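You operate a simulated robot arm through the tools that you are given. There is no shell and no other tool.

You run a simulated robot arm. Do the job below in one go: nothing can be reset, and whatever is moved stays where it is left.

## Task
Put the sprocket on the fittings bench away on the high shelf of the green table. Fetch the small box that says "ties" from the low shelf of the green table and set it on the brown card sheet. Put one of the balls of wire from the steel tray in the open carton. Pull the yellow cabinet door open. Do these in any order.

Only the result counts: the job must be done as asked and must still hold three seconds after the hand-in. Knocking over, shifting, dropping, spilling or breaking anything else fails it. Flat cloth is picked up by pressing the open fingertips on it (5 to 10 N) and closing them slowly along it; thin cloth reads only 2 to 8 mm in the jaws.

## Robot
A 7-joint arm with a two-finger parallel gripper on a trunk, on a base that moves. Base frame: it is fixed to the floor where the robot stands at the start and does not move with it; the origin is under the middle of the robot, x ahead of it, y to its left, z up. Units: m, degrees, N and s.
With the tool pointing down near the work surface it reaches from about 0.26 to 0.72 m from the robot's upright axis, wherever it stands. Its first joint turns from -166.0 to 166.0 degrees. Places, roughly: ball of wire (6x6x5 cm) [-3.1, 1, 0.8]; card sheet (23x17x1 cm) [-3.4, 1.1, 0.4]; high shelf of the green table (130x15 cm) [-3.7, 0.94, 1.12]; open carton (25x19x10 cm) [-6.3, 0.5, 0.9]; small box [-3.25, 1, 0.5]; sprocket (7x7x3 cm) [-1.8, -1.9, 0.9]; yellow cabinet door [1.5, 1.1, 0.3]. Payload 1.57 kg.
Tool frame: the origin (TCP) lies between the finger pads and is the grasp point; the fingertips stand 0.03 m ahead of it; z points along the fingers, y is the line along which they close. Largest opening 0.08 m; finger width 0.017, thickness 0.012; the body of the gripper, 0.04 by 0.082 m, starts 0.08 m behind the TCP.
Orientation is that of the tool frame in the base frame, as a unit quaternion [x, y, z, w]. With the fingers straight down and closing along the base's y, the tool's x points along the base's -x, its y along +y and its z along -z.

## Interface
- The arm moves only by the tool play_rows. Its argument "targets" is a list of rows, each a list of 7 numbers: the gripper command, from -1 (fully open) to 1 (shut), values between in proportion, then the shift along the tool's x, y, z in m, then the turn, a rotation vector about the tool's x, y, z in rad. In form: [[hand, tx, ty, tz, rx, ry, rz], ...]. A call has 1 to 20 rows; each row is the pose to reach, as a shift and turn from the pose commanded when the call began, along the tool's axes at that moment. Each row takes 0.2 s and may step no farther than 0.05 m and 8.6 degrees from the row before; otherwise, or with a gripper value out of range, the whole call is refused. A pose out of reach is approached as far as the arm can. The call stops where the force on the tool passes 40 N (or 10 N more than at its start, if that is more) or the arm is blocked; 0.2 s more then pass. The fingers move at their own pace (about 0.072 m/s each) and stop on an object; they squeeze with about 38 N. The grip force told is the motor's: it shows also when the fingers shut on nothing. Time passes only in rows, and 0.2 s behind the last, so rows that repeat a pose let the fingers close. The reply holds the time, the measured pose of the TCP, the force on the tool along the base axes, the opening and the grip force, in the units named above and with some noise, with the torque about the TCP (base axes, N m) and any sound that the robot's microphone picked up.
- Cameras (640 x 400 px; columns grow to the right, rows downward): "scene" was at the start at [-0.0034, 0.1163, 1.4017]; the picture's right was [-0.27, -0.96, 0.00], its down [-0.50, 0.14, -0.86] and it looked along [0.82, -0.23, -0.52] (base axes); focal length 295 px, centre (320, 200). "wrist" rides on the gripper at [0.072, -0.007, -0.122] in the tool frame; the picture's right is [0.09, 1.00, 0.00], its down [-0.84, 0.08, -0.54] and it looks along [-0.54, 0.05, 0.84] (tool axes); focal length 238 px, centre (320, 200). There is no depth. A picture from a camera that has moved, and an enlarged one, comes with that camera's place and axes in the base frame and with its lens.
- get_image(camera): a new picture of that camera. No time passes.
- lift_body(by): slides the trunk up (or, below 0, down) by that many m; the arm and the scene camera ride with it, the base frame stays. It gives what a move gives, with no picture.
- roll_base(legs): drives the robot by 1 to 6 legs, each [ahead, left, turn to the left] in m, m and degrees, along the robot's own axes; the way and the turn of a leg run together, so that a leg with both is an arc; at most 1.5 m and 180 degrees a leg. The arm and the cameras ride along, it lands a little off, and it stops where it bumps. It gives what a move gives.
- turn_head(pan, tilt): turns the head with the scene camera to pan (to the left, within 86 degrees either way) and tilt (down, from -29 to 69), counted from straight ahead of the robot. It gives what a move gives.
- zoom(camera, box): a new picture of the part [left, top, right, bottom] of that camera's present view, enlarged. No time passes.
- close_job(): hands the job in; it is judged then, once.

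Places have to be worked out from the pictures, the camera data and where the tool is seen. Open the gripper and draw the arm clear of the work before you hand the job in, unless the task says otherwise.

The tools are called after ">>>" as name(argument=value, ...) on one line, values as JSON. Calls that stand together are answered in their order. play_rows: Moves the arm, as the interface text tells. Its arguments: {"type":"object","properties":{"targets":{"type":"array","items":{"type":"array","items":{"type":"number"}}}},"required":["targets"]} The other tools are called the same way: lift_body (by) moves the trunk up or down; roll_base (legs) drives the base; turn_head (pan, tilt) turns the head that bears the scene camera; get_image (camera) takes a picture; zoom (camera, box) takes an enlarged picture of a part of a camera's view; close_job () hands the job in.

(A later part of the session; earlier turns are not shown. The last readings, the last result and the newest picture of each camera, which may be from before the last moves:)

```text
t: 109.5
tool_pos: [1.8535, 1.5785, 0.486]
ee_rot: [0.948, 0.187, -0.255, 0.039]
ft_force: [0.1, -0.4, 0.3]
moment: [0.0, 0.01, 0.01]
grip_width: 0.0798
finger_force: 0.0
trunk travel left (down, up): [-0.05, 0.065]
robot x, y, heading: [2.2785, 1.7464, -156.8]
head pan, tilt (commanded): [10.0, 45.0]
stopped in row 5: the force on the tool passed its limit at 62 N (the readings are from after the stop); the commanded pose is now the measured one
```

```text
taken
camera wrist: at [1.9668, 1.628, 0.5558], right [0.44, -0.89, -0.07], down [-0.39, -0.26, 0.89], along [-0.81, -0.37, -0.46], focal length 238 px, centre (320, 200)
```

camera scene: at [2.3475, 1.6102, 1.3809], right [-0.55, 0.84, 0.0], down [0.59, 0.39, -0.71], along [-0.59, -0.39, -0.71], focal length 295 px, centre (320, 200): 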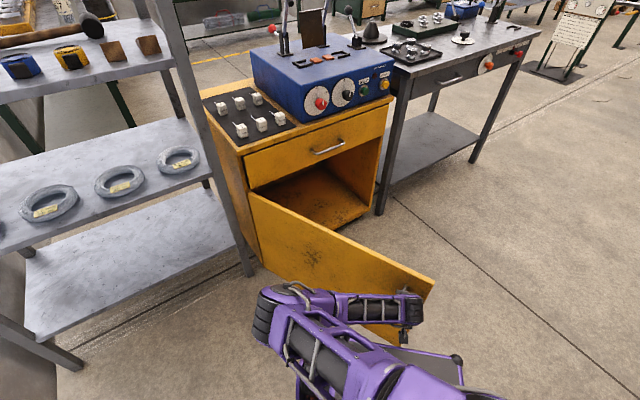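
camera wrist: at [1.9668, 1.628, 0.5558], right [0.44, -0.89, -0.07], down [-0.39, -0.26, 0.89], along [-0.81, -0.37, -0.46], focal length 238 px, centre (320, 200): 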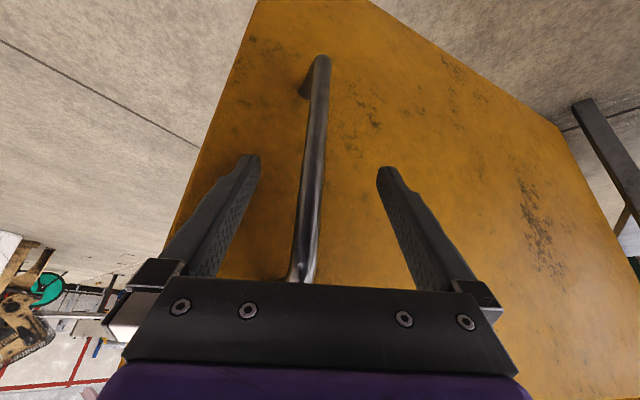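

The fingers are open and unloaded around the bar, but the arm is cramped. I back the base off 0.08 m so the fingers clear the bar, then check.

>>> roll_base(legs=[[-0.08, 0, 0]])

>>> get_image(camera="wrist")

>>> get_image(camera="scene")

```text
t: 110.6
tool_pos: [1.8987, 1.6204, 0.4838]
ee_rot: [0.949, 0.186, -0.253, 0.039]
ft_force: [-0.7, 0.0, -0.3]
moment: [0.0, -0.01, 0.01]
grip_width: 0.0801
finger_force: 0.0
trunk travel left (down, up): [-0.05, 0.065]
robot x, y, heading: [2.3192, 1.7895, -156.6]
head pan, tilt (commanded): [10.0, 45.0]
```

```text
taken
camera wrist: at [2.0114, 1.6697, 0.5541], right [0.44, -0.89, -0.07], down [-0.39, -0.26, 0.88], along [-0.81, -0.37, -0.46], focal length 238 px, centre (320, 200)
```

wrist: 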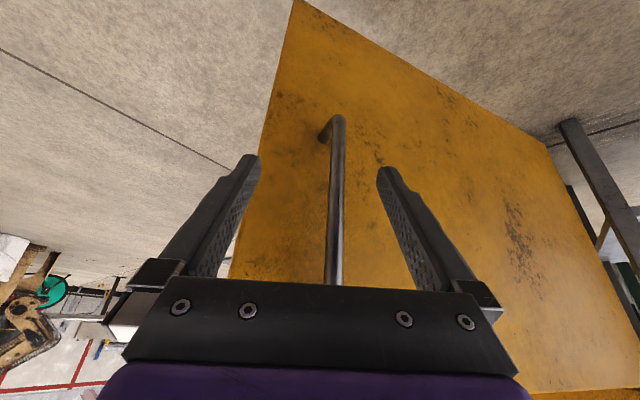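

```text
taken
camera scene: at [2.3877, 1.6512, 1.3812], right [-0.55, 0.84, 0.0], down [0.6, 0.39, -0.7], along [-0.59, -0.39, -0.71], focal length 295 px, centre (320, 200)
```

scene: 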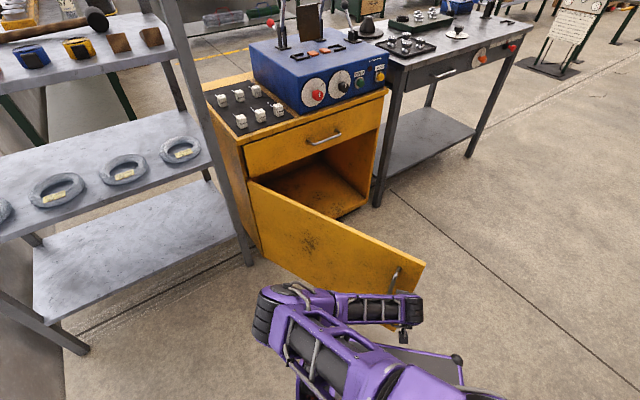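

The fingers are clear of the bar and the door stays at 65 degrees. I slide the base away along the door to open floor.

>>> roll_base(legs=[[-0.284, -0.531, 0]])

>>> get_image(camera="scene")

```text
t: 116.2
tool_pos: [1.9549, 2.2173, 0.4863]
ee_rot: [0.947, 0.189, -0.255, 0.04]
ft_force: [-0.9, 0.2, -0.8]
moment: [-0.03, -0.03, 0.01]
grip_width: 0.08
finger_force: 0.0
trunk travel left (down, up): [-0.05, 0.065]
robot x, y, heading: [2.3748, 2.386, -156.6]
head pan, tilt (commanded): [10.0, 45.0]
```

```text
taken
camera scene: at [2.4475, 2.2528, 1.3809], right [-0.55, 0.83, 0.0], down [0.59, 0.39, -0.71], along [-0.59, -0.39, -0.71], focal length 295 px, centre (320, 200)
```

scene: 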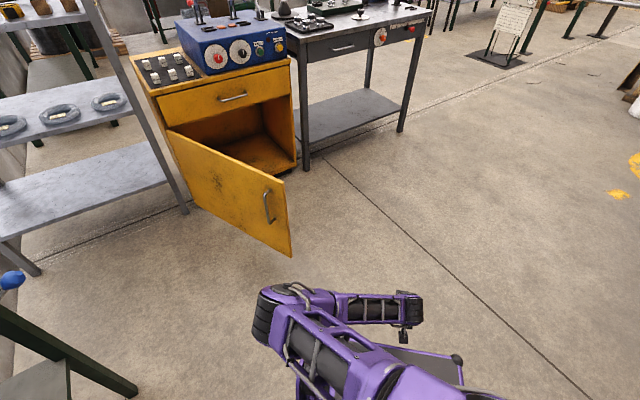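

The door stays open at its angle. I raise the arm back to a carry pose with the tool pointing down.

>>> play_rows(targets=[[-1, -0.02, 0, -0.035, 0, 0.035, 0], [-1, -0.04, 0, -0.07, 0, 0.07, 0], [-1, -0.06, 0, -0.104, 0, 0.104, 0], [-1, -0.08, 0, -0.139, 0, 0.139, 0], [-1, -0.1, 0, -0.173, 0, 0.173, 0], [-1, -0.12, 0, -0.208, 0, 0.208, 0], [-1, -0.14, 0, -0.243, 0, 0.243, 0], [-1, -0.16, 0, -0.277, 0, 0.277, 0], [-1, -0.18, 0, -0.312, 0, 0.312, 0], [-1, -0.2, 0, -0.347, 0, 0.347, 0], [-1, -0.22, 0, -0.381, 0, 0.381, 0], [-1, -0.24, 0, -0.416, 0, 0.416, 0], [-1, -0.26, 0, -0.451, 0, 0.451, 0], [-1, -0.28, 0, -0.485, 0, 0.485, 0], [-1, -0.3, 0, -0.52, 0, 0.52, 0]])

>>> get_image(camera="scene")

```text
t: 119.4
tool_pos: [1.9566, 2.2072, 1.0876]
ee_rot: [0.981, 0.193, -0.002, -0.011]
ft_force: [-0.8, -1.1, -0.3]
moment: [0.04, -0.03, 0.02]
grip_width: 0.0799
finger_force: 0.1
trunk travel left (down, up): [-0.05, 0.065]
robot x, y, heading: [2.3733, 2.3912, -156.3]
head pan, tilt (commanded): [10.0, 45.0]
```

```text
taken
camera scene: at [2.4475, 2.2528, 1.3809], right [-0.55, 0.83, 0.0], down [0.59, 0.39, -0.71], along [-0.59, -0.39, -0.71], focal length 295 px, centre (320, 200)
```

scene: 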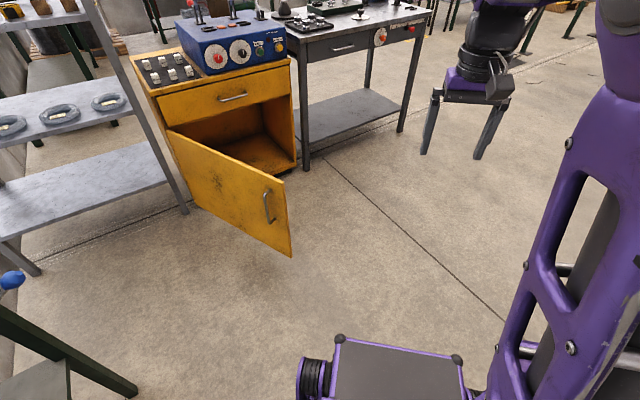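

The arm is stowed in the carry pose. Next I drive around to the fittings bench (sprocket near (-1.8, -1.9)), stopping at about (-1.4, -0.6) facing it.

>>> roll_base(legs=[[0, 0, -23.7], [1.47, 0, 0], [1.45, 0.3, 0], [0.4, 1.4, 0], [0.45, 1.3, 0], [0, 0, 90]])

>>> turn_head(pan=0, tilt=25)

>>> get_image(camera="scene")

```text
t: 164.3
tool_pos: [-1.5764, -0.9512, 1.0863]
ee_rot: [0.732, 0.681, -0.008, -0.007]
ft_force: [-0.4, 0.2, 0.7]
moment: [-0.01, 0.01, 0.01]
grip_width: 0.08
finger_force: 0.0
trunk travel left (down, up): [-0.05, 0.065]
robot x, y, heading: [-1.5529, -0.4912, -92.6]
head pan, tilt (commanded): [10.0, 45.0]
```

```text
t: 165.1
tool_pos: [-1.5768, -0.9506, 1.0877]
ee_rot: [0.732, 0.681, -0.008, -0.007]
ft_force: [0.1, 0.0, 0.5]
moment: [0.02, 0.05, 0.0]
grip_width: 0.0799
finger_force: 0.0
trunk travel left (down, up): [-0.05, 0.065]
robot x, y, heading: [-1.5573, -0.4936, -92.9]
head pan, tilt (commanded): [0.0, 25.0]
```

```text
taken
camera scene: at [-1.4156, -0.5026, 1.4114], right [-1.0, 0.05, 0.0], down [0.02, 0.42, -0.91], along [-0.04, -0.9, -0.42], focal length 295 px, centre (320, 200)
```

scene: 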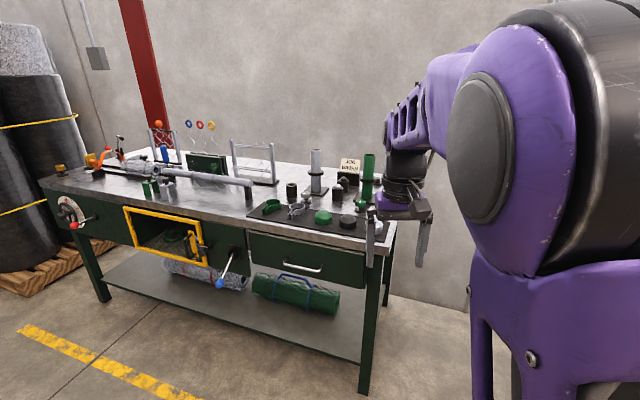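

I am facing the fittings bench. I zoom in on the fittings on the dark mat at its right end to find the sprocket.

>>> zoom(camera="scene", box=[220, 130, 400, 250])

>>> zoom(camera="scene", box=[40, 110, 240, 240])

```text
3.33 times, centred on (310, 190) of scene
camera zoom: at [-1.4156, -0.5026, 1.4114], right [-1.0, 0.05, 0.0], down [0.02, 0.42, -0.91], along [-0.04, -0.9, -0.42], focal length 983 px, centre (353, 233)
```

zoom: 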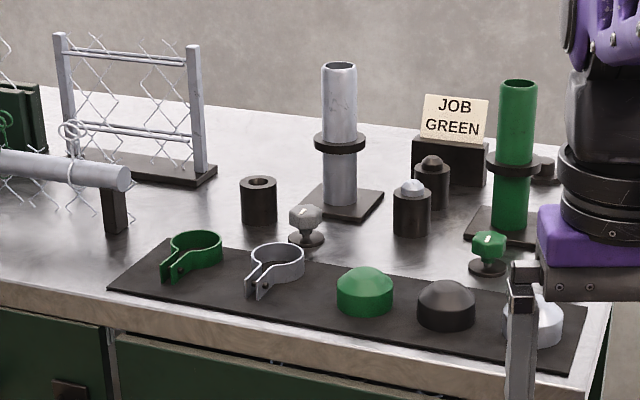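

```text
3.08 times, centred on (140, 175) of scene
camera zoom: at [-1.4156, -0.5026, 1.4114], right [-1.0, 0.05, 0.0], down [0.02, 0.42, -0.91], along [-0.04, -0.9, -0.42], focal length 908 px, centre (874, 277)
```

zoom: 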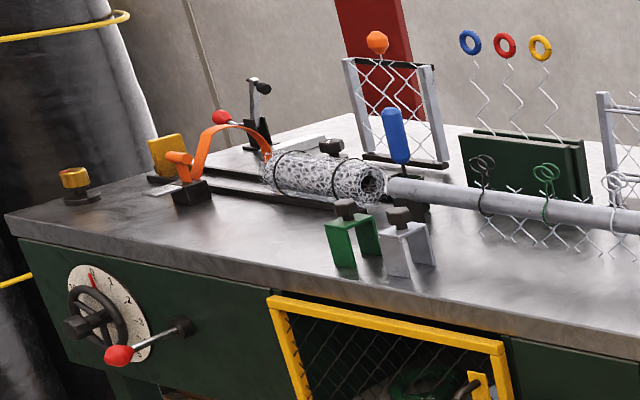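

A dark part on the bench sits behind the green post near (-1.76, -1.8), partly hidden by the arm. I look to the right to check the gap at the bench end and the neighbour bench.

>>> turn_head(pan=-80, tilt=35)

>>> get_image(camera="scene")

>>> get_image(camera="wrist")

```text
t: 166.7
tool_pos: [-1.5776, -0.9517, 1.0858]
ee_rot: [0.732, 0.682, -0.008, -0.007]
ft_force: [0.2, -0.4, 0.8]
moment: [0.0, 0.01, 0.0]
grip_width: 0.08
finger_force: 0.0
trunk travel left (down, up): [-0.05, 0.065]
robot x, y, heading: [-1.5562, -0.4952, -92.6]
head pan, tilt (commanded): [-80.0, 35.0]
```

```text
taken
camera scene: at [-1.498, -0.4264, 1.3965], right [-0.18, 0.98, 0.0], down [0.56, 0.1, -0.82], along [-0.81, -0.15, -0.57], focal length 295 px, centre (320, 200)
```

scene: 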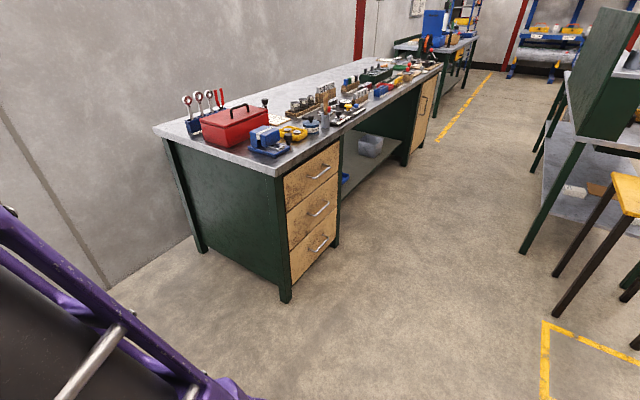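

```text
taken
camera wrist: at [-1.5756, -0.8795, 1.2084], right [1.0, 0.02, -0.02], down [0.03, -0.84, 0.54], along [-0.01, -0.54, -0.84], focal length 238 px, centre (320, 200)
```

wrist: 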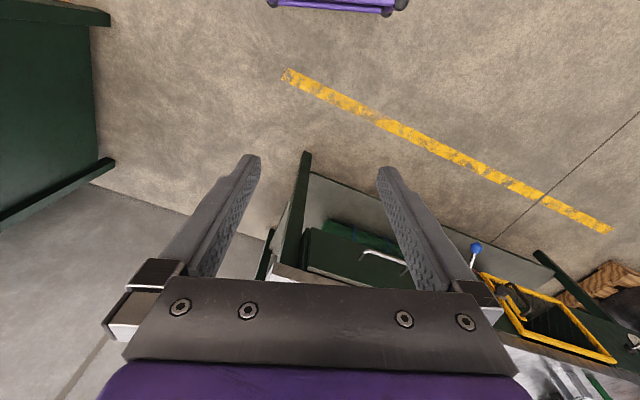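

The corridor between the two benches is about 0.9 m wide. I move onto its axis, align with it, and advance part of the way to look at the sprocket from the side.

>>> roll_base(legs=[[0.182, -0.322, 0], [0, 0, -14.9], [0.35, 0, 0]])

>>> turn_head(pan=40, tilt=35)

>>> get_image(camera="scene")

```text
t: 173.2
tool_pos: [-2.1291, -1.439, 1.0854]
ee_rot: [0.811, 0.584, -0.007, -0.009]
ft_force: [-0.2, -0.6, 0.4]
moment: [-0.02, 0.03, 0.02]
grip_width: 0.0801
finger_force: 0.0
trunk travel left (down, up): [-0.05, 0.065]
robot x, y, heading: [-1.9969, -1.0034, -107.2]
head pan, tilt (commanded): [-80.0, 35.0]
```

```text
t: 175.2
tool_pos: [-2.1285, -1.4395, 1.0855]
ee_rot: [0.812, 0.583, -0.008, -0.009]
ft_force: [0.5, -0.6, 0.6]
moment: [-0.02, -0.01, 0.03]
grip_width: 0.0799
finger_force: 0.1
trunk travel left (down, up): [-0.05, 0.065]
robot x, y, heading: [-1.994, -0.9997, -107.2]
head pan, tilt (commanded): [40.0, 35.0]
```

```text
taken
camera scene: at [-1.8017, -1.0408, 1.3958], right [-0.93, -0.36, 0.0], down [-0.21, 0.53, -0.82], along [0.29, -0.76, -0.57], focal length 295 px, centre (320, 200)
```

scene: 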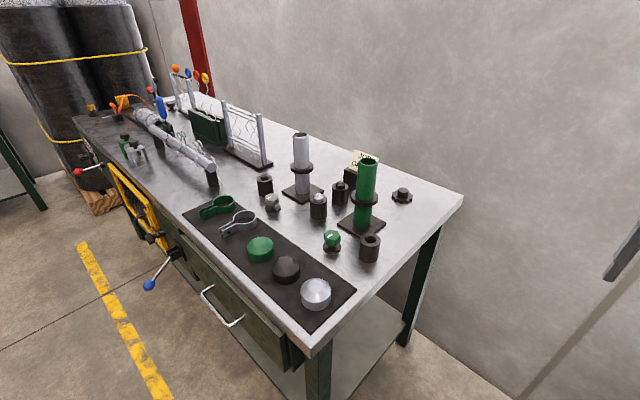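

A small dark toothed part is now visible at the back right of the bench, at pixel (402, 196). I zoom to confirm.

>>> zoom(camera="scene", box=[330, 150, 470, 250])

```text
4.00 times, centred on (400, 200) of scene
camera zoom: at [-1.8017, -1.0408, 1.3958], right [-0.93, -0.36, 0.0], down [-0.21, 0.53, -0.82], along [0.29, -0.76, -0.57], focal length 1180 px, centre (0, 200)
```

zoom: 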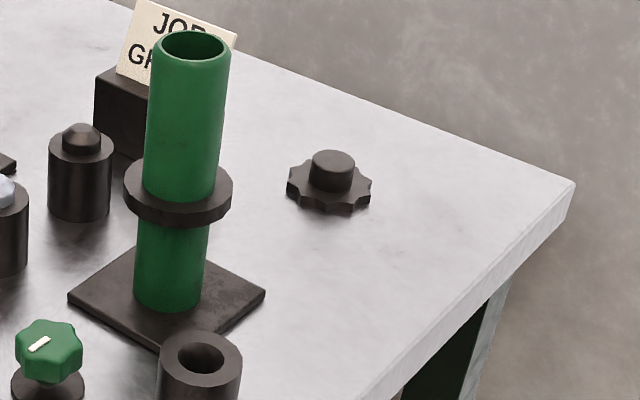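

That is the sprocket (toothed disc with a round hub), near (-1.772, -1.86) on a top at about z 0.84. I align the base with the corridor and advance 0.35 m so the arm can reach it over the bench end.

>>> roll_base(legs=[[0, 0, -6.1], [0.3, 0.03, 0]])

>>> get_image(camera="scene")

```text
t: 177.8
tool_pos: [-2.2675, -1.7137, 1.0876]
ee_rot: [0.842, 0.54, -0.006, -0.009]
ft_force: [-0.1, 0.0, 0.1]
moment: [-0.02, -0.02, -0.01]
grip_width: 0.08
finger_force: 0.1
trunk travel left (down, up): [-0.05, 0.065]
robot x, y, heading: [-2.0901, -1.2937, -113.2]
head pan, tilt (commanded): [40.0, 35.0]
```

```text
taken
camera scene: at [-1.8994, -1.3518, 1.3962], right [-0.97, -0.26, 0.0], down [-0.15, 0.55, -0.82], along [0.21, -0.79, -0.57], focal length 295 px, centre (320, 200)
```

scene: 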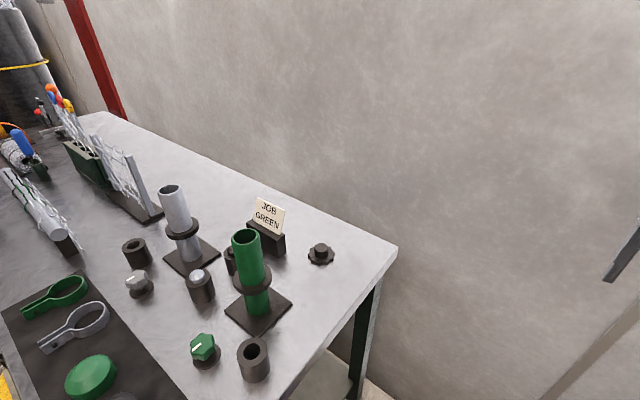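

Triangulated, the sprocket is at (-1.772, -1.84) with its top near z 0.90, i.e. 0.377 m ahead and 0.507 m left of the robot. I swing the hand round to above it, staying high and short of the green post.

>>> play_rows(targets=[[-1, -0.0116, 0.0287, -0.005, 0, 0, -0.0666], [-1, -0.0209, 0.0614, -0.01, 0, 0, -0.1331], [-1, -0.0279, 0.0954, -0.015, 0, 0, -0.1997], [-1, -0.0325, 0.1307, -0.02, 0, 0, -0.2663], [-1, -0.0344, 0.1671, -0.025, 0, 0, -0.3329], [-1, -0.0336, 0.2041, -0.03, 0, 0, -0.3994], [-1, -0.03, 0.2419, -0.035, 0, 0, -0.466], [-1, -0.0235, 0.2801, -0.04, 0, 0, -0.5326], [-1, -0.014, 0.3185, -0.045, 0, 0, -0.5991], [-1, -0.0015, 0.3568, -0.05, 0, 0, -0.6657], [-1, 0.014, 0.3948, -0.05, 0, 0, -0.7323], [-1, 0.0328, 0.4323, -0.05, 0, 0, -0.7989], [-1, 0.0544, 0.4691, -0.05, 0, 0, -0.8654], [-1, 0.0791, 0.5049, -0.05, 0, 0, -0.932]])

>>> get_image(camera="wrist")

>>> get_image(camera="scene")

```text
t: 180.8
tool_pos: [-1.7727, -1.8531, 1.1245]
ee_rot: [0.509, 0.861, -0.002, -0.011]
ft_force: [-0.2, 0.3, 1.1]
moment: [0.01, 0.0, -0.01]
grip_width: 0.0798
finger_force: 0.1
trunk travel left (down, up): [-0.05, 0.065]
robot x, y, heading: [-2.0831, -1.2919, -113.1]
head pan, tilt (commanded): [40.0, 35.0]
```

```text
taken
camera wrist: at [-1.8096, -1.7949, 1.2477], right [0.83, 0.56, -0.01], down [0.48, -0.7, 0.53], along [0.29, -0.44, -0.85], focal length 238 px, centre (320, 200)
```

wrist: 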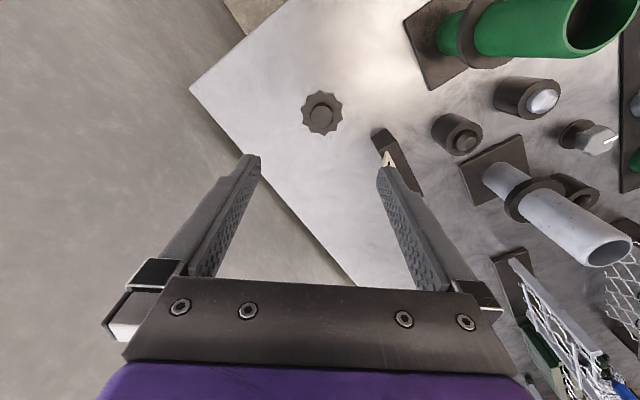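

```text
taken
camera scene: at [-1.8971, -1.3511, 1.3958], right [-0.96, -0.29, 0.0], down [-0.16, 0.55, -0.82], along [0.24, -0.78, -0.57], focal length 295 px, centre (320, 200)
```

scene: 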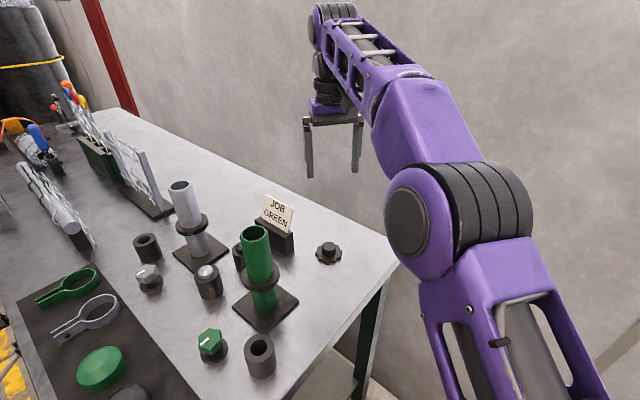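

The wrist view puts the sprocket directly below the TCP to within 5 mm. I descend 0.14 m with that correction and look again.

>>> play_rows(targets=[[-1, -0.001, 0.001, 0.035, 0, 0, 0], [-1, -0.002, 0.0015, 0.07, 0, 0, 0], [-1, -0.003, 0.002, 0.105, 0, 0, 0], [-1, -0.0035, 0.0025, 0.14, 0, 0, 0], [-1, -0.0035, 0.0025, 0.14, 0, 0, 0]])

>>> get_image(camera="wrist")

>>> get_image(camera="scene")

```text
t: 182.0
tool_pos: [-1.7714, -1.8531, 0.9849]
ee_rot: [0.509, 0.861, -0.002, -0.01]
ft_force: [-0.3, -0.2, 0.8]
moment: [-0.02, 0.01, -0.01]
grip_width: 0.0801
finger_force: 0.0
trunk travel left (down, up): [-0.05, 0.065]
robot x, y, heading: [-2.0878, -1.2928, -113.4]
head pan, tilt (commanded): [40.0, 35.0]
```

```text
taken
camera wrist: at [-1.8093, -1.7943, 1.1085], right [0.83, 0.56, -0.01], down [0.48, -0.7, 0.53], along [0.29, -0.44, -0.85], focal length 238 px, centre (320, 200)
```

wrist: 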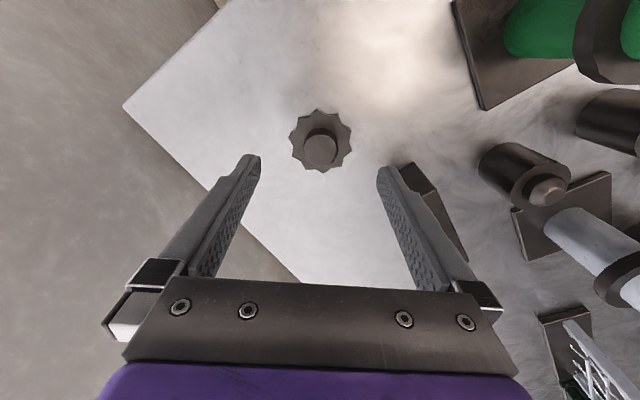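

```text
taken
camera scene: at [-1.8969, -1.351, 1.3958], right [-0.96, -0.29, 0.0], down [-0.17, 0.55, -0.82], along [0.24, -0.78, -0.57], focal length 295 px, centre (320, 200)
```

scene: 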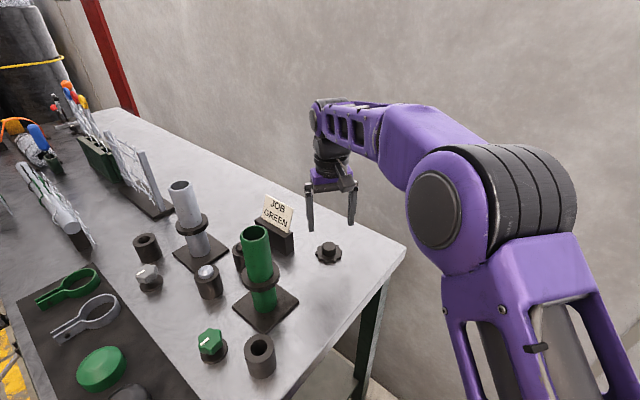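

The sprocket stays centred between the fingers, though its height is still uncertain by a few cm. I lower another 45 mm and look again to refine.

>>> play_rows(targets=[[-1, 0, 0, 0.015, 0, 0, 0], [-1, 0, 0, 0.03, 0, 0, 0], [-1, 0, 0, 0.045, 0, 0, 0], [-1, 0, 0, 0.045, 0, 0, 0]])

>>> get_image(camera="wrist")

>>> zoom(camera="scene", box=[270, 170, 420, 290])

```text
t: 183.0
tool_pos: [-1.7716, -1.8532, 0.9394]
ee_rot: [0.509, 0.861, -0.002, -0.011]
ft_force: [0.4, -1.2, -0.9]
moment: [0.01, -0.04, -0.03]
grip_width: 0.0801
finger_force: 0.0
trunk travel left (down, up): [-0.05, 0.065]
robot x, y, heading: [-2.0849, -1.2928, -113.5]
head pan, tilt (commanded): [40.0, 35.0]
```

```text
taken
camera wrist: at [-1.8094, -1.7949, 1.0624], right [0.83, 0.56, -0.01], down [0.48, -0.7, 0.53], along [0.29, -0.44, -0.85], focal length 238 px, centre (320, 200)
```

wrist: 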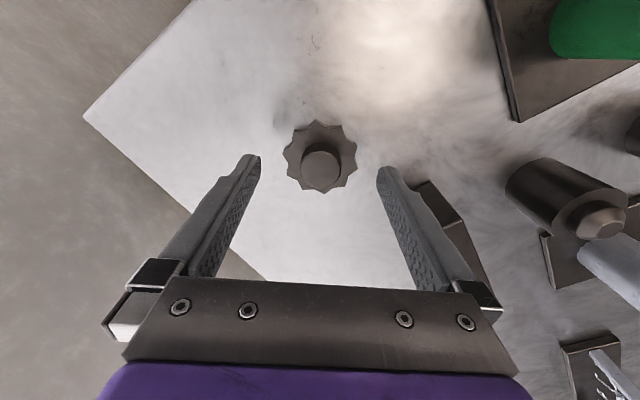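

```text
3.33 times, centred on (345, 230) of scene
camera zoom: at [-1.8969, -1.351, 1.3958], right [-0.96, -0.29, 0.0], down [-0.17, 0.55, -0.82], along [0.24, -0.78, -0.57], focal length 983 px, centre (237, 100)
```

zoom: 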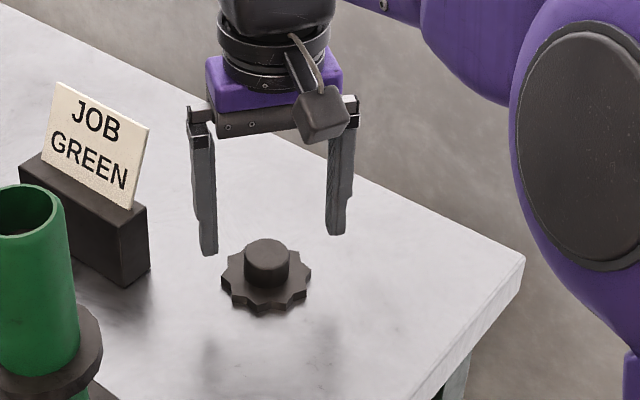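

Refined: the disc sits near (-1.766, -1.861) with its mid-plane near z 0.857, so I shift 9 mm along tool x and descend with open fingers straddling it.

>>> play_rows(targets=[[-1, -0.005, 0.001, 0.015, 0, 0, 0], [-1, -0.0095, 0.001, 0.03, 0, 0, 0], [-1, -0.0095, 0.001, 0.04, 0, 0, 0], [-1, -0.0095, 0.001, 0.046, 0, 0, 0], [-1, -0.0095, 0.001, 0.046, 0, 0, 0]])

>>> get_image(camera="wrist")

>>> zoom(camera="scene", box=[290, 190, 390, 270])

```text
t: 184.2
tool_pos: [-1.7692, -1.8621, 0.8921]
ee_rot: [0.509, 0.861, -0.002, -0.011]
ft_force: [0.7, 0.4, -0.4]
moment: [0.02, -0.01, 0.0]
grip_width: 0.0797
finger_force: 0.3
trunk travel left (down, up): [-0.05, 0.065]
robot x, y, heading: [-2.0867, -1.292, -113.4]
head pan, tilt (commanded): [40.0, 35.0]
```

```text
taken
camera wrist: at [-1.806, -1.803, 1.0158], right [0.83, 0.56, -0.01], down [0.48, -0.7, 0.53], along [0.29, -0.44, -0.85], focal length 238 px, centre (320, 200)
```

wrist: 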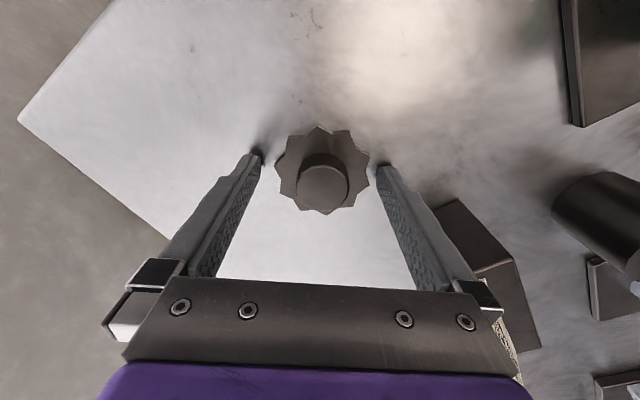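

```text
5.00 times, centred on (340, 230) of scene
camera zoom: at [-1.8969, -1.351, 1.3958], right [-0.96, -0.29, 0.0], down [-0.17, 0.55, -0.82], along [0.24, -0.78, -0.57], focal length 1475 px, centre (220, 50)
```

zoom: 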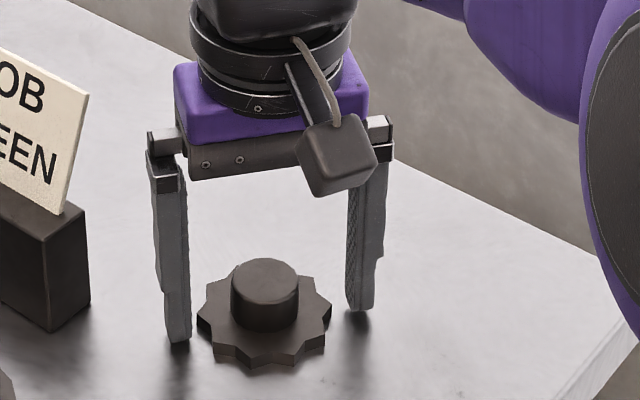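

The tips are level with the disc top and centred on it. I lower 6 mm more and close the fingers on the toothed rim.

>>> play_rows(targets=[[-1, 0, 0, 0.003, 0, 0, 0], [-1, 0, 0, 0.006, 0, 0, 0], [-0.2, 0, 0, 0.006, 0, 0, 0], [0.3, 0, 0, 0.006, 0, 0, 0], [1, 0, 0, 0.006, 0, 0, 0], [1, 0, 0, 0.006, 0, 0, 0], [1, 0, 0, 0.006, 0, 0, 0]])

>>> get_image(camera="wrist")

```text
t: 185.8
tool_pos: [-1.7678, -1.8599, 0.8903]
ee_rot: [0.509, 0.861, -0.003, -0.007]
ft_force: [17.0, 5.8, 28.0]
moment: [0.56, -1.7, 0.05]
grip_width: 0.067
finger_force: 38.0
trunk travel left (down, up): [-0.05, 0.065]
robot x, y, heading: [-2.0878, -1.2895, -113.2]
head pan, tilt (commanded): [40.0, 35.0]
```

```text
taken
camera wrist: at [-1.8058, -1.8019, 1.0133], right [0.83, 0.56, -0.01], down [0.48, -0.7, 0.53], along [0.29, -0.45, -0.85], focal length 238 px, centre (320, 200)
```

wrist: 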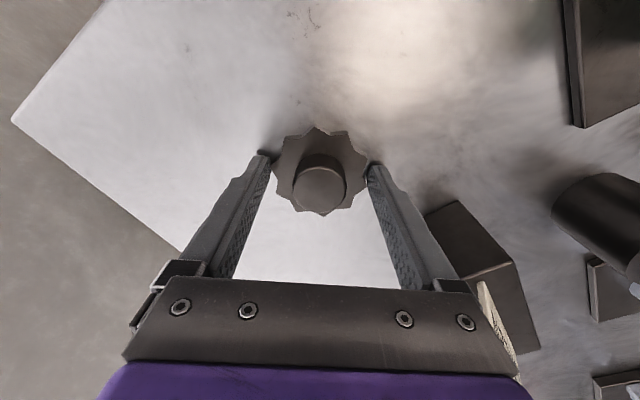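

Gripped at 67 mm with the tips touching the table (table top ≈ 0.86). I lift straight up and check the hold.

>>> play_rows(targets=[[1, 0, 0, -0.01, 0, 0, 0], [1, 0, 0, -0.03, 0, 0, 0], [1, 0, 0, -0.06, 0, 0, 0], [1, 0, 0, -0.1, 0, 0, 0], [1, 0, 0, -0.14, 0, 0, 0], [1, 0, 0, -0.18, 0, 0, 0], [1, 0, 0, -0.22, 0, 0, 0], [1, 0, 0, -0.25, 0, 0, 0]])

>>> get_image(camera="wrist")

>>> get_image(camera="scene")

```text
t: 187.6
tool_pos: [-1.7679, -1.8592, 1.1205]
ee_rot: [0.508, 0.861, -0.002, -0.013]
ft_force: [0.5, -0.4, -3.2]
moment: [0.03, 0.05, 0.01]
grip_width: 0.0666
finger_force: 37.9
out of reach, approached as far as the arm can: row 8
trunk travel left (down, up): [-0.05, 0.065]
robot x, y, heading: [-2.0847, -1.2943, -113.2]
head pan, tilt (commanded): [40.0, 35.0]
```

```text
taken
camera wrist: at [-1.805, -1.8008, 1.244], right [0.83, 0.56, -0.01], down [0.48, -0.7, 0.52], along [0.28, -0.44, -0.85], focal length 238 px, centre (320, 200)
```

wrist: 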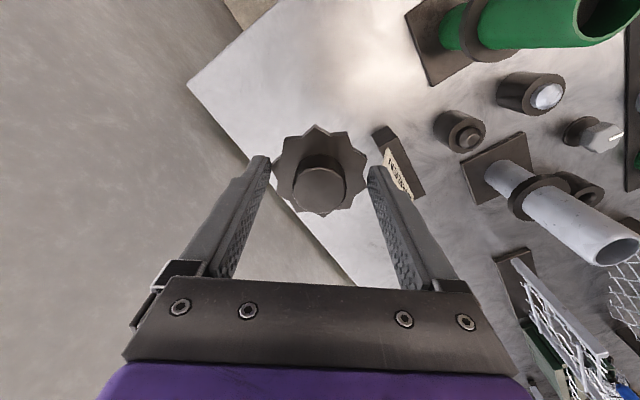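

```text
taken
camera scene: at [-1.8962, -1.3519, 1.3955], right [-0.96, -0.29, 0.0], down [-0.17, 0.55, -0.82], along [0.24, -0.78, -0.57], focal length 295 px, centre (320, 200)
```

scene: 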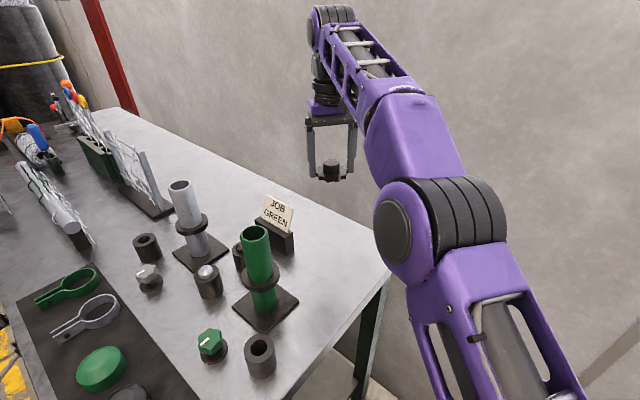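

The sprocket is held securely (66.6 mm, about 3 N). I swing the arm back in front of the robot the way it came.

>>> play_rows(targets=[[1, 0.0142, -0.0387, 0, 0, 0, 0.0611], [1, 0.031, -0.0756, 0, 0, 0, 0.1222], [1, 0.05, -0.1106, 0, 0, 0, 0.1833], [1, 0.0708, -0.1435, 0, 0, 0, 0.2444], [1, 0.0934, -0.1745, 0, 0, 0, 0.3055], [1, 0.1176, -0.2031, 0, 0, 0, 0.3666], [1, 0.1432, -0.2296, 0, 0, 0, 0.4277], [1, 0.17, -0.2537, 0, 0, 0, 0.4888], [1, 0.1978, -0.2755, 0, 0, 0, 0.5499], [1, 0.2265, -0.2949, 0, 0, 0, 0.611], [1, 0.2557, -0.312, 0, 0, 0, 0.6721], [1, 0.2855, -0.3266, 0, 0, 0, 0.7332], [1, 0.3155, -0.3389, 0, 0, 0, 0.7943], [1, 0.3458, -0.3486, 0, 0, 0, 0.8554], [1, 0.3757, -0.3561, 0, 0, 0, 0.9165]])

>>> get_image(camera="wrist")

```text
t: 190.8
tool_pos: [-2.2607, -1.6976, 1.1369]
ee_rot: [0.838, 0.546, -0.007, -0.009]
ft_force: [-0.2, -0.5, -2.8]
moment: [-0.02, 0.0, 0.01]
grip_width: 0.0663
finger_force: 37.9
trunk travel left (down, up): [-0.05, 0.065]
robot x, y, heading: [-2.0867, -1.2942, -113.5]
head pan, tilt (commanded): [40.0, 35.0]
```

```text
taken
camera wrist: at [-2.2349, -1.6313, 1.2588], right [0.95, -0.32, -0.02], down [-0.26, -0.8, 0.54], along [-0.19, -0.51, -0.84], focal length 238 px, centre (320, 200)
```

wrist: 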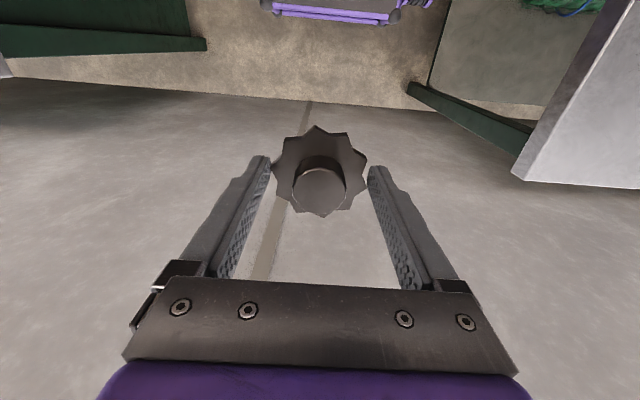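

Still holding. I back out of the corridor, turn toward the green table and stop about 1.2 m in front of it to look it over.

>>> roll_base(legs=[[-0.75, 0, 0], [0, 0, -89.5], [0.55, -0.65, 0]])

>>> turn_head(pan=0, tilt=25)

>>> get_image(camera="scene")

```text
t: 205.1
tool_pos: [-2.4302, 0.3949, 1.1361]
ee_rot: [0.979, -0.205, 0.001, -0.011]
ft_force: [-0.6, -0.2, -3.4]
moment: [0.0, -0.03, -0.02]
grip_width: 0.0665
finger_force: 38.0
trunk travel left (down, up): [-0.05, 0.065]
robot x, y, heading: [-2.0245, 0.2173, 156.5]
head pan, tilt (commanded): [40.0, 35.0]
```

```text
t: 206.2
tool_pos: [-2.429, 0.3957, 1.1344]
ee_rot: [0.978, -0.207, 0.005, -0.011]
ft_force: [0.2, 0.3, -3.7]
moment: [-0.02, -0.02, 0.0]
grip_width: 0.0663
finger_force: 37.9
trunk travel left (down, up): [-0.05, 0.065]
robot x, y, heading: [-2.0232, 0.2186, 156.8]
head pan, tilt (commanded): [0.0, 25.0]
```

```text
taken
camera scene: at [-2.0868, 0.0346, 1.4058], right [-0.24, 0.97, 0.0], down [0.47, 0.11, -0.88], along [-0.85, -0.21, -0.48], focal length 295 px, centre (320, 200)
```

scene: 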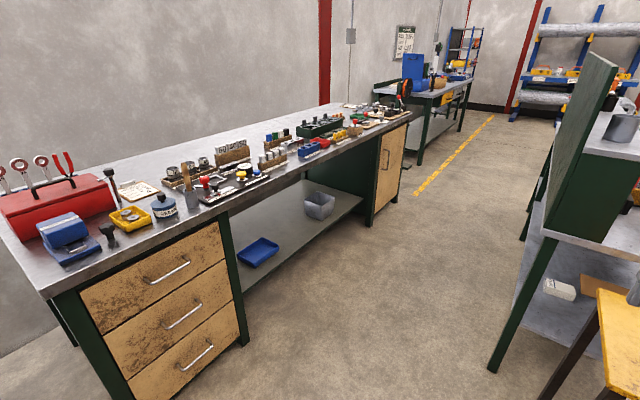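

The camera has not fully reached the commanded pan yet. I repeat the head turn and take a new picture.

>>> turn_head(pan=-5, tilt=30)

>>> get_image(camera="scene")

```text
t: 206.9
tool_pos: [-2.4302, 0.3951, 1.1348]
ee_rot: [0.978, -0.206, 0.004, -0.011]
ft_force: [1.0, -0.3, -3.0]
moment: [0.0, 0.0, -0.01]
grip_width: 0.066
finger_force: 38.7
trunk travel left (down, up): [-0.05, 0.065]
robot x, y, heading: [-2.0231, 0.2213, 156.6]
head pan, tilt (commanded): [-5.0, 30.0]
```

```text
taken
camera scene: at [-2.0868, 0.0346, 1.4057], right [-0.24, 0.97, 0.0], down [0.47, 0.11, -0.88], along [-0.85, -0.21, -0.48], focal length 295 px, centre (320, 200)
```

scene: 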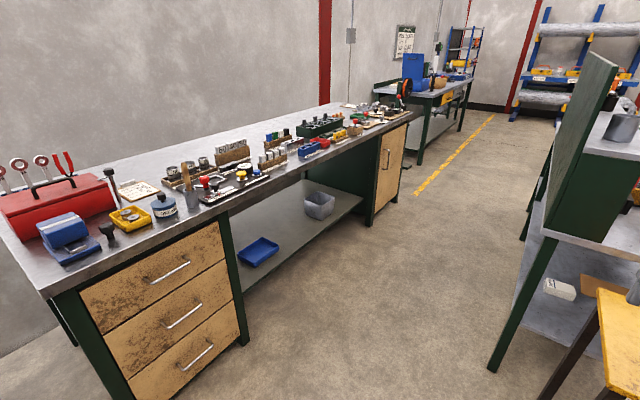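

The head is blocked from panning right by the raised arm, but this view shows the green table's long back side: it runs along the room axis, with its front on the far side. I drive around the pedestal to reach its front (staying clear of stool and pedestal), then turn to face it.

>>> roll_base(legs=[[-0.2, -1.18, 0], [0, -1.15, 0], [1.45, 0, 0], [0, 0, 90]])

>>> get_image(camera="scene")

```text
t: 234.6
tool_pos: [-2.3495, 2.9682, 1.1377]
ee_rot: [0.973, -0.229, 0.001, -0.011]
ft_force: [0.6, -0.1, -3.2]
moment: [-0.01, -0.01, 0.01]
grip_width: 0.0656
finger_force: 37.8
trunk travel left (down, up): [-0.05, 0.065]
robot x, y, heading: [-1.9714, 2.7822, 154.0]
head pan, tilt (commanded): [-5.0, 30.0]
stopped in leg 3: the robot was blocked; the commanded pose is now the measured one
```

```text
taken
camera scene: at [-2.0216, 2.5917, 1.4033], right [-0.18, 0.98, 0.01], down [0.47, 0.09, -0.88], along [-0.86, -0.15, -0.48], focal length 295 px, centre (320, 200)
```

scene: 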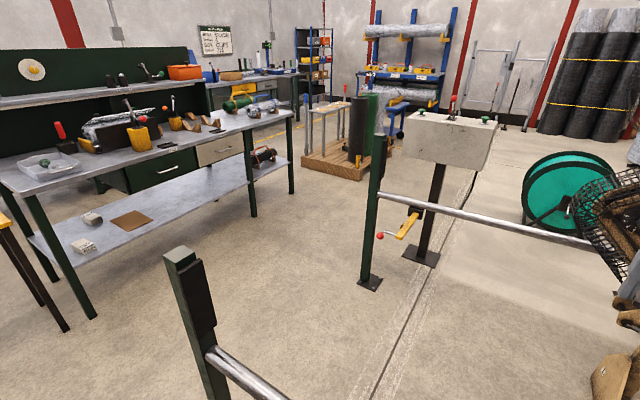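

The robot was blocked: a horizontal guide rail runs from the post at about (-2.26, 2.38) across this way, and the trunk touched it. I back away from it and look for another way in between stool and pedestal.

>>> roll_base(legs=[[-0.7, 0, 0], [0, 0, 2.5], [-0.1, 1.3, 0]])

>>> get_image(camera="scene")

>>> get_image(camera="wrist")

```text
t: 244.4
tool_pos: [-1.9254, 2.1544, 1.1319]
ee_rot: [0.977, -0.214, 0.004, -0.014]
ft_force: [-4.4, 5.8, -0.7]
moment: [-0.68, -0.36, -0.1]
grip_width: 0.0654
finger_force: 37.9
trunk travel left (down, up): [-0.05, 0.065]
robot x, y, heading: [-1.5199, 1.9682, 156.4]
head pan, tilt (commanded): [-5.0, 30.0]
stopped in leg 3: the force on the tool passed its limit at 59 N (the readings are from after the stop); the commanded pose is now the measured one
```

```text
taken
camera scene: at [-1.5842, 1.7869, 1.4047], right [-0.21, 0.98, 0.0], down [0.48, 0.1, -0.87], along [-0.85, -0.18, -0.49], focal length 295 px, centre (320, 200)
```

scene: 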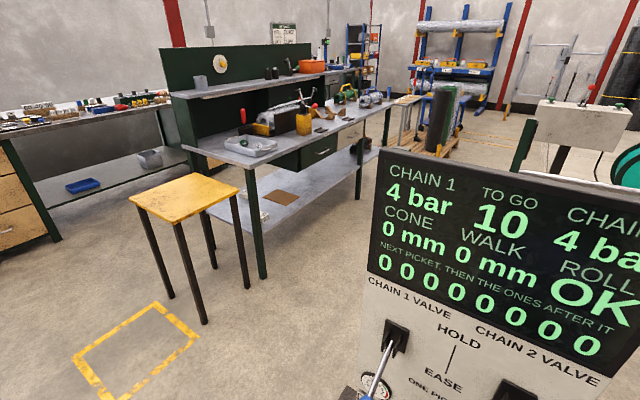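

```text
taken
camera wrist: at [-1.8583, 2.1265, 1.2547], right [-0.33, -0.94, -0.03], down [-0.8, 0.27, 0.54], along [-0.5, 0.2, -0.84], focal length 238 px, centre (320, 200)
```

wrist: 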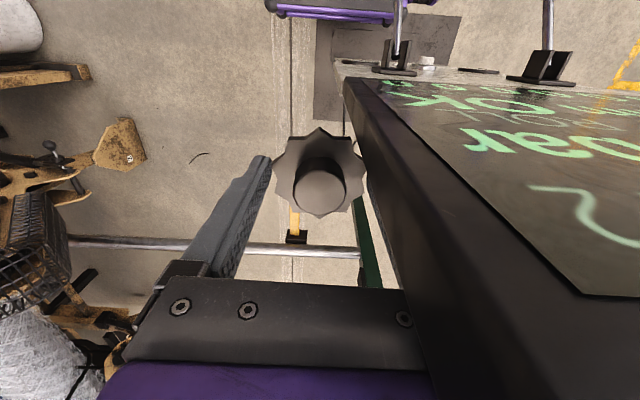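

The gripper brushed the pedestal's display panel on its left; I stop at once. I move away from it to the right and then back.

>>> roll_base(legs=[[-0.02, -0.1, 0], [-0.55, 0, 0]])

>>> get_image(camera="scene")

>>> get_image(camera="wrist")

```text
t: 245.4
tool_pos: [-1.9159, 2.1684, 1.1319]
ee_rot: [0.977, -0.214, 0.004, -0.013]
ft_force: [1.3, 1.2, -2.2]
moment: [-0.25, 0.17, 0.08]
grip_width: 0.0654
finger_force: 38.3
trunk travel left (down, up): [-0.05, 0.065]
robot x, y, heading: [-1.514, 1.9824, 156.5]
head pan, tilt (commanded): [-5.0, 30.0]
stopped in leg 1: the force on the tool passed its limit at 47 N (the readings are from after the stop); the commanded pose is now the measured one
```

```text
taken
camera scene: at [-1.5733, 1.8021, 1.405], right [-0.2, 0.98, 0.0], down [0.48, 0.1, -0.87], along [-0.86, -0.18, -0.49], focal length 295 px, centre (320, 200)
```

scene: 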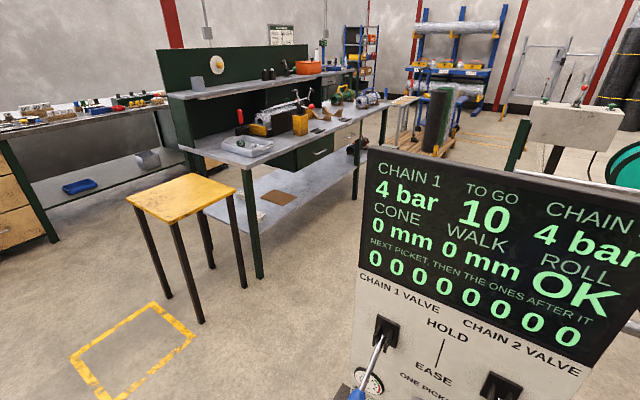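

```text
taken
camera wrist: at [-1.8488, 2.1401, 1.2538], right [-0.33, -0.94, -0.03], down [-0.8, 0.27, 0.54], along [-0.5, 0.2, -0.84], focal length 238 px, centre (320, 200)
```

wrist: 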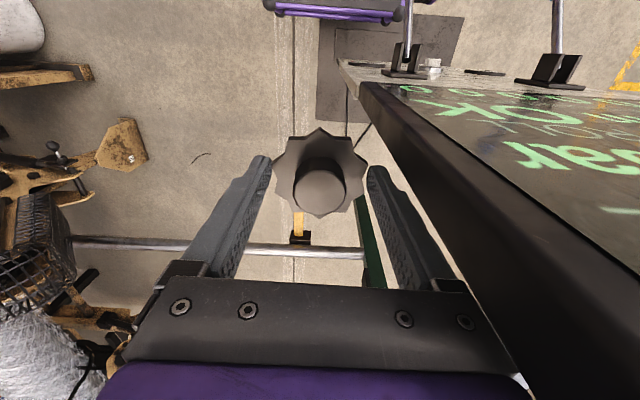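

The force is released now and there is a visible gap. I move on straight to the right in small legs.

>>> roll_base(legs=[[0, -0.05, 0]])

>>> get_image(camera="wrist")

```text
t: 246.6
tool_pos: [-1.8966, 2.2146, 1.1318]
ee_rot: [0.976, -0.215, 0.004, -0.014]
ft_force: [-0.7, 0.2, -2.7]
moment: [0.01, -0.06, -0.06]
grip_width: 0.065
finger_force: 37.8
trunk travel left (down, up): [-0.05, 0.065]
robot x, y, heading: [-1.4931, 2.0367, 156.4]
head pan, tilt (commanded): [-5.0, 30.0]
```

```text
taken
camera wrist: at [-1.8296, 2.1854, 1.2538], right [-0.33, -0.94, -0.03], down [-0.8, 0.27, 0.54], along [-0.5, 0.2, -0.84], focal length 238 px, centre (320, 200)
```

wrist: 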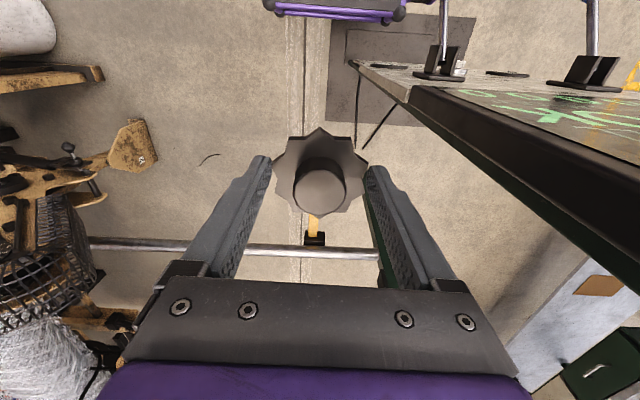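

Clear of the panel now. From the new views the gap between stool/table front and the pedestal plate is about 0.83 m wide, enough to pass at its centre; I back up well clear of the pedestal levers and line up with the gap.

>>> roll_base(legs=[[-0.68, 0, 0], [0, 1.02, 0]])

>>> get_image(camera="scene")

>>> get_image(camera="wrist")

```text
t: 259.8
tool_pos: [-1.6987, 1.0396, 1.1309]
ee_rot: [0.975, -0.22, 0.005, -0.014]
ft_force: [0.1, 0.0, -3.7]
moment: [-0.06, 0.01, 0.01]
grip_width: 0.0648
finger_force: 38.1
trunk travel left (down, up): [-0.05, 0.065]
robot x, y, heading: [-1.2951, 0.8496, 155.7]
head pan, tilt (commanded): [-5.0, 30.0]
```

```text
taken
camera scene: at [-1.3606, 0.6693, 1.404], right [-0.18, 0.98, 0.0], down [0.49, 0.09, -0.87], along [-0.85, -0.15, -0.5], focal length 295 px, centre (320, 200)
```

scene: 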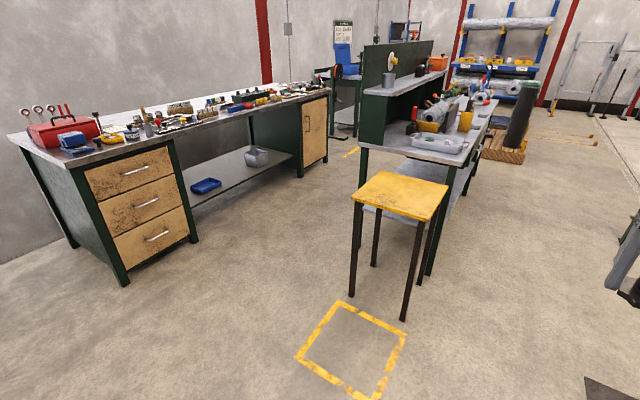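

```text
taken
camera wrist: at [-1.6314, 1.0106, 1.253], right [-0.35, -0.94, -0.03], down [-0.8, 0.28, 0.54], along [-0.5, 0.21, -0.84], focal length 238 px, centre (320, 200)
```

wrist: 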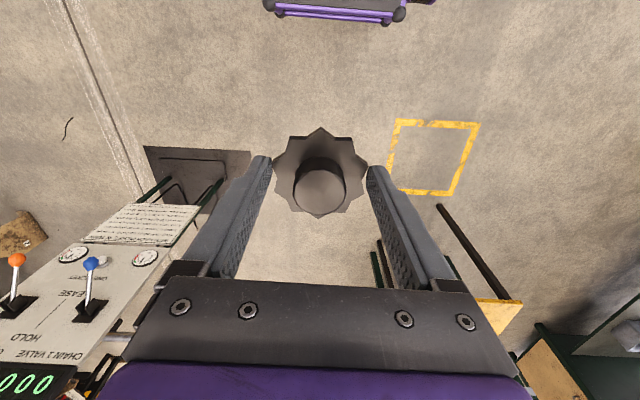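

The gap checks out: stool and table at n ≤ -0.12, pedestal plate at n ≥ 0.68, and the robot is centred at 0.27. I drive through, then shift away from the table and turn to face it.

>>> roll_base(legs=[[0, 0, 1], [1.5, 0, 0], [0.25, 0, 0], [0.15, -0.28, 0]])

>>> get_image(camera="scene")

>>> get_image(camera="wrist")

```text
t: 271.8
tool_pos: [-3.3058, 2.0801, 1.1302]
ee_rot: [0.972, -0.236, 0.007, -0.013]
ft_force: [-0.2, -0.1, -2.5]
moment: [-0.04, 0.0, 0.01]
grip_width: 0.0645
finger_force: 38.2
trunk travel left (down, up): [-0.05, 0.065]
robot x, y, heading: [-2.9107, 1.8778, 154.1]
head pan, tilt (commanded): [-5.0, 30.0]
```

```text
taken
camera scene: at [-2.9788, 1.7012, 1.4039], right [-0.14, 0.99, 0.0], down [0.49, 0.07, -0.87], along [-0.86, -0.12, -0.5], focal length 295 px, centre (320, 200)
```

scene: 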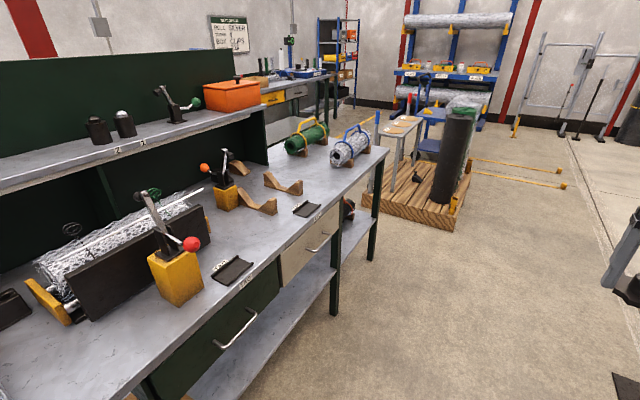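

```text
taken
camera wrist: at [-3.2395, 2.0502, 1.2522], right [-0.37, -0.93, -0.03], down [-0.79, 0.3, 0.53], along [-0.49, 0.22, -0.84], focal length 238 px, centre (320, 200)
```

wrist: 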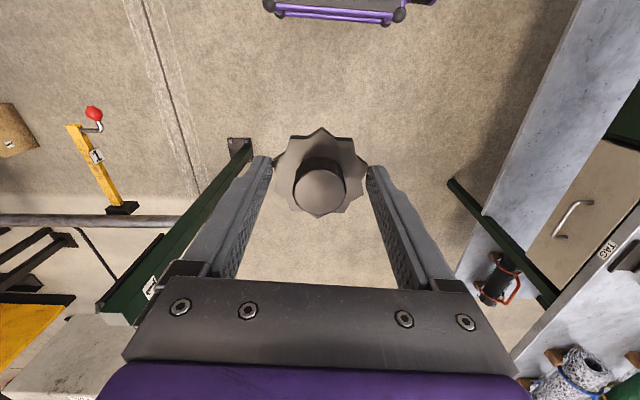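

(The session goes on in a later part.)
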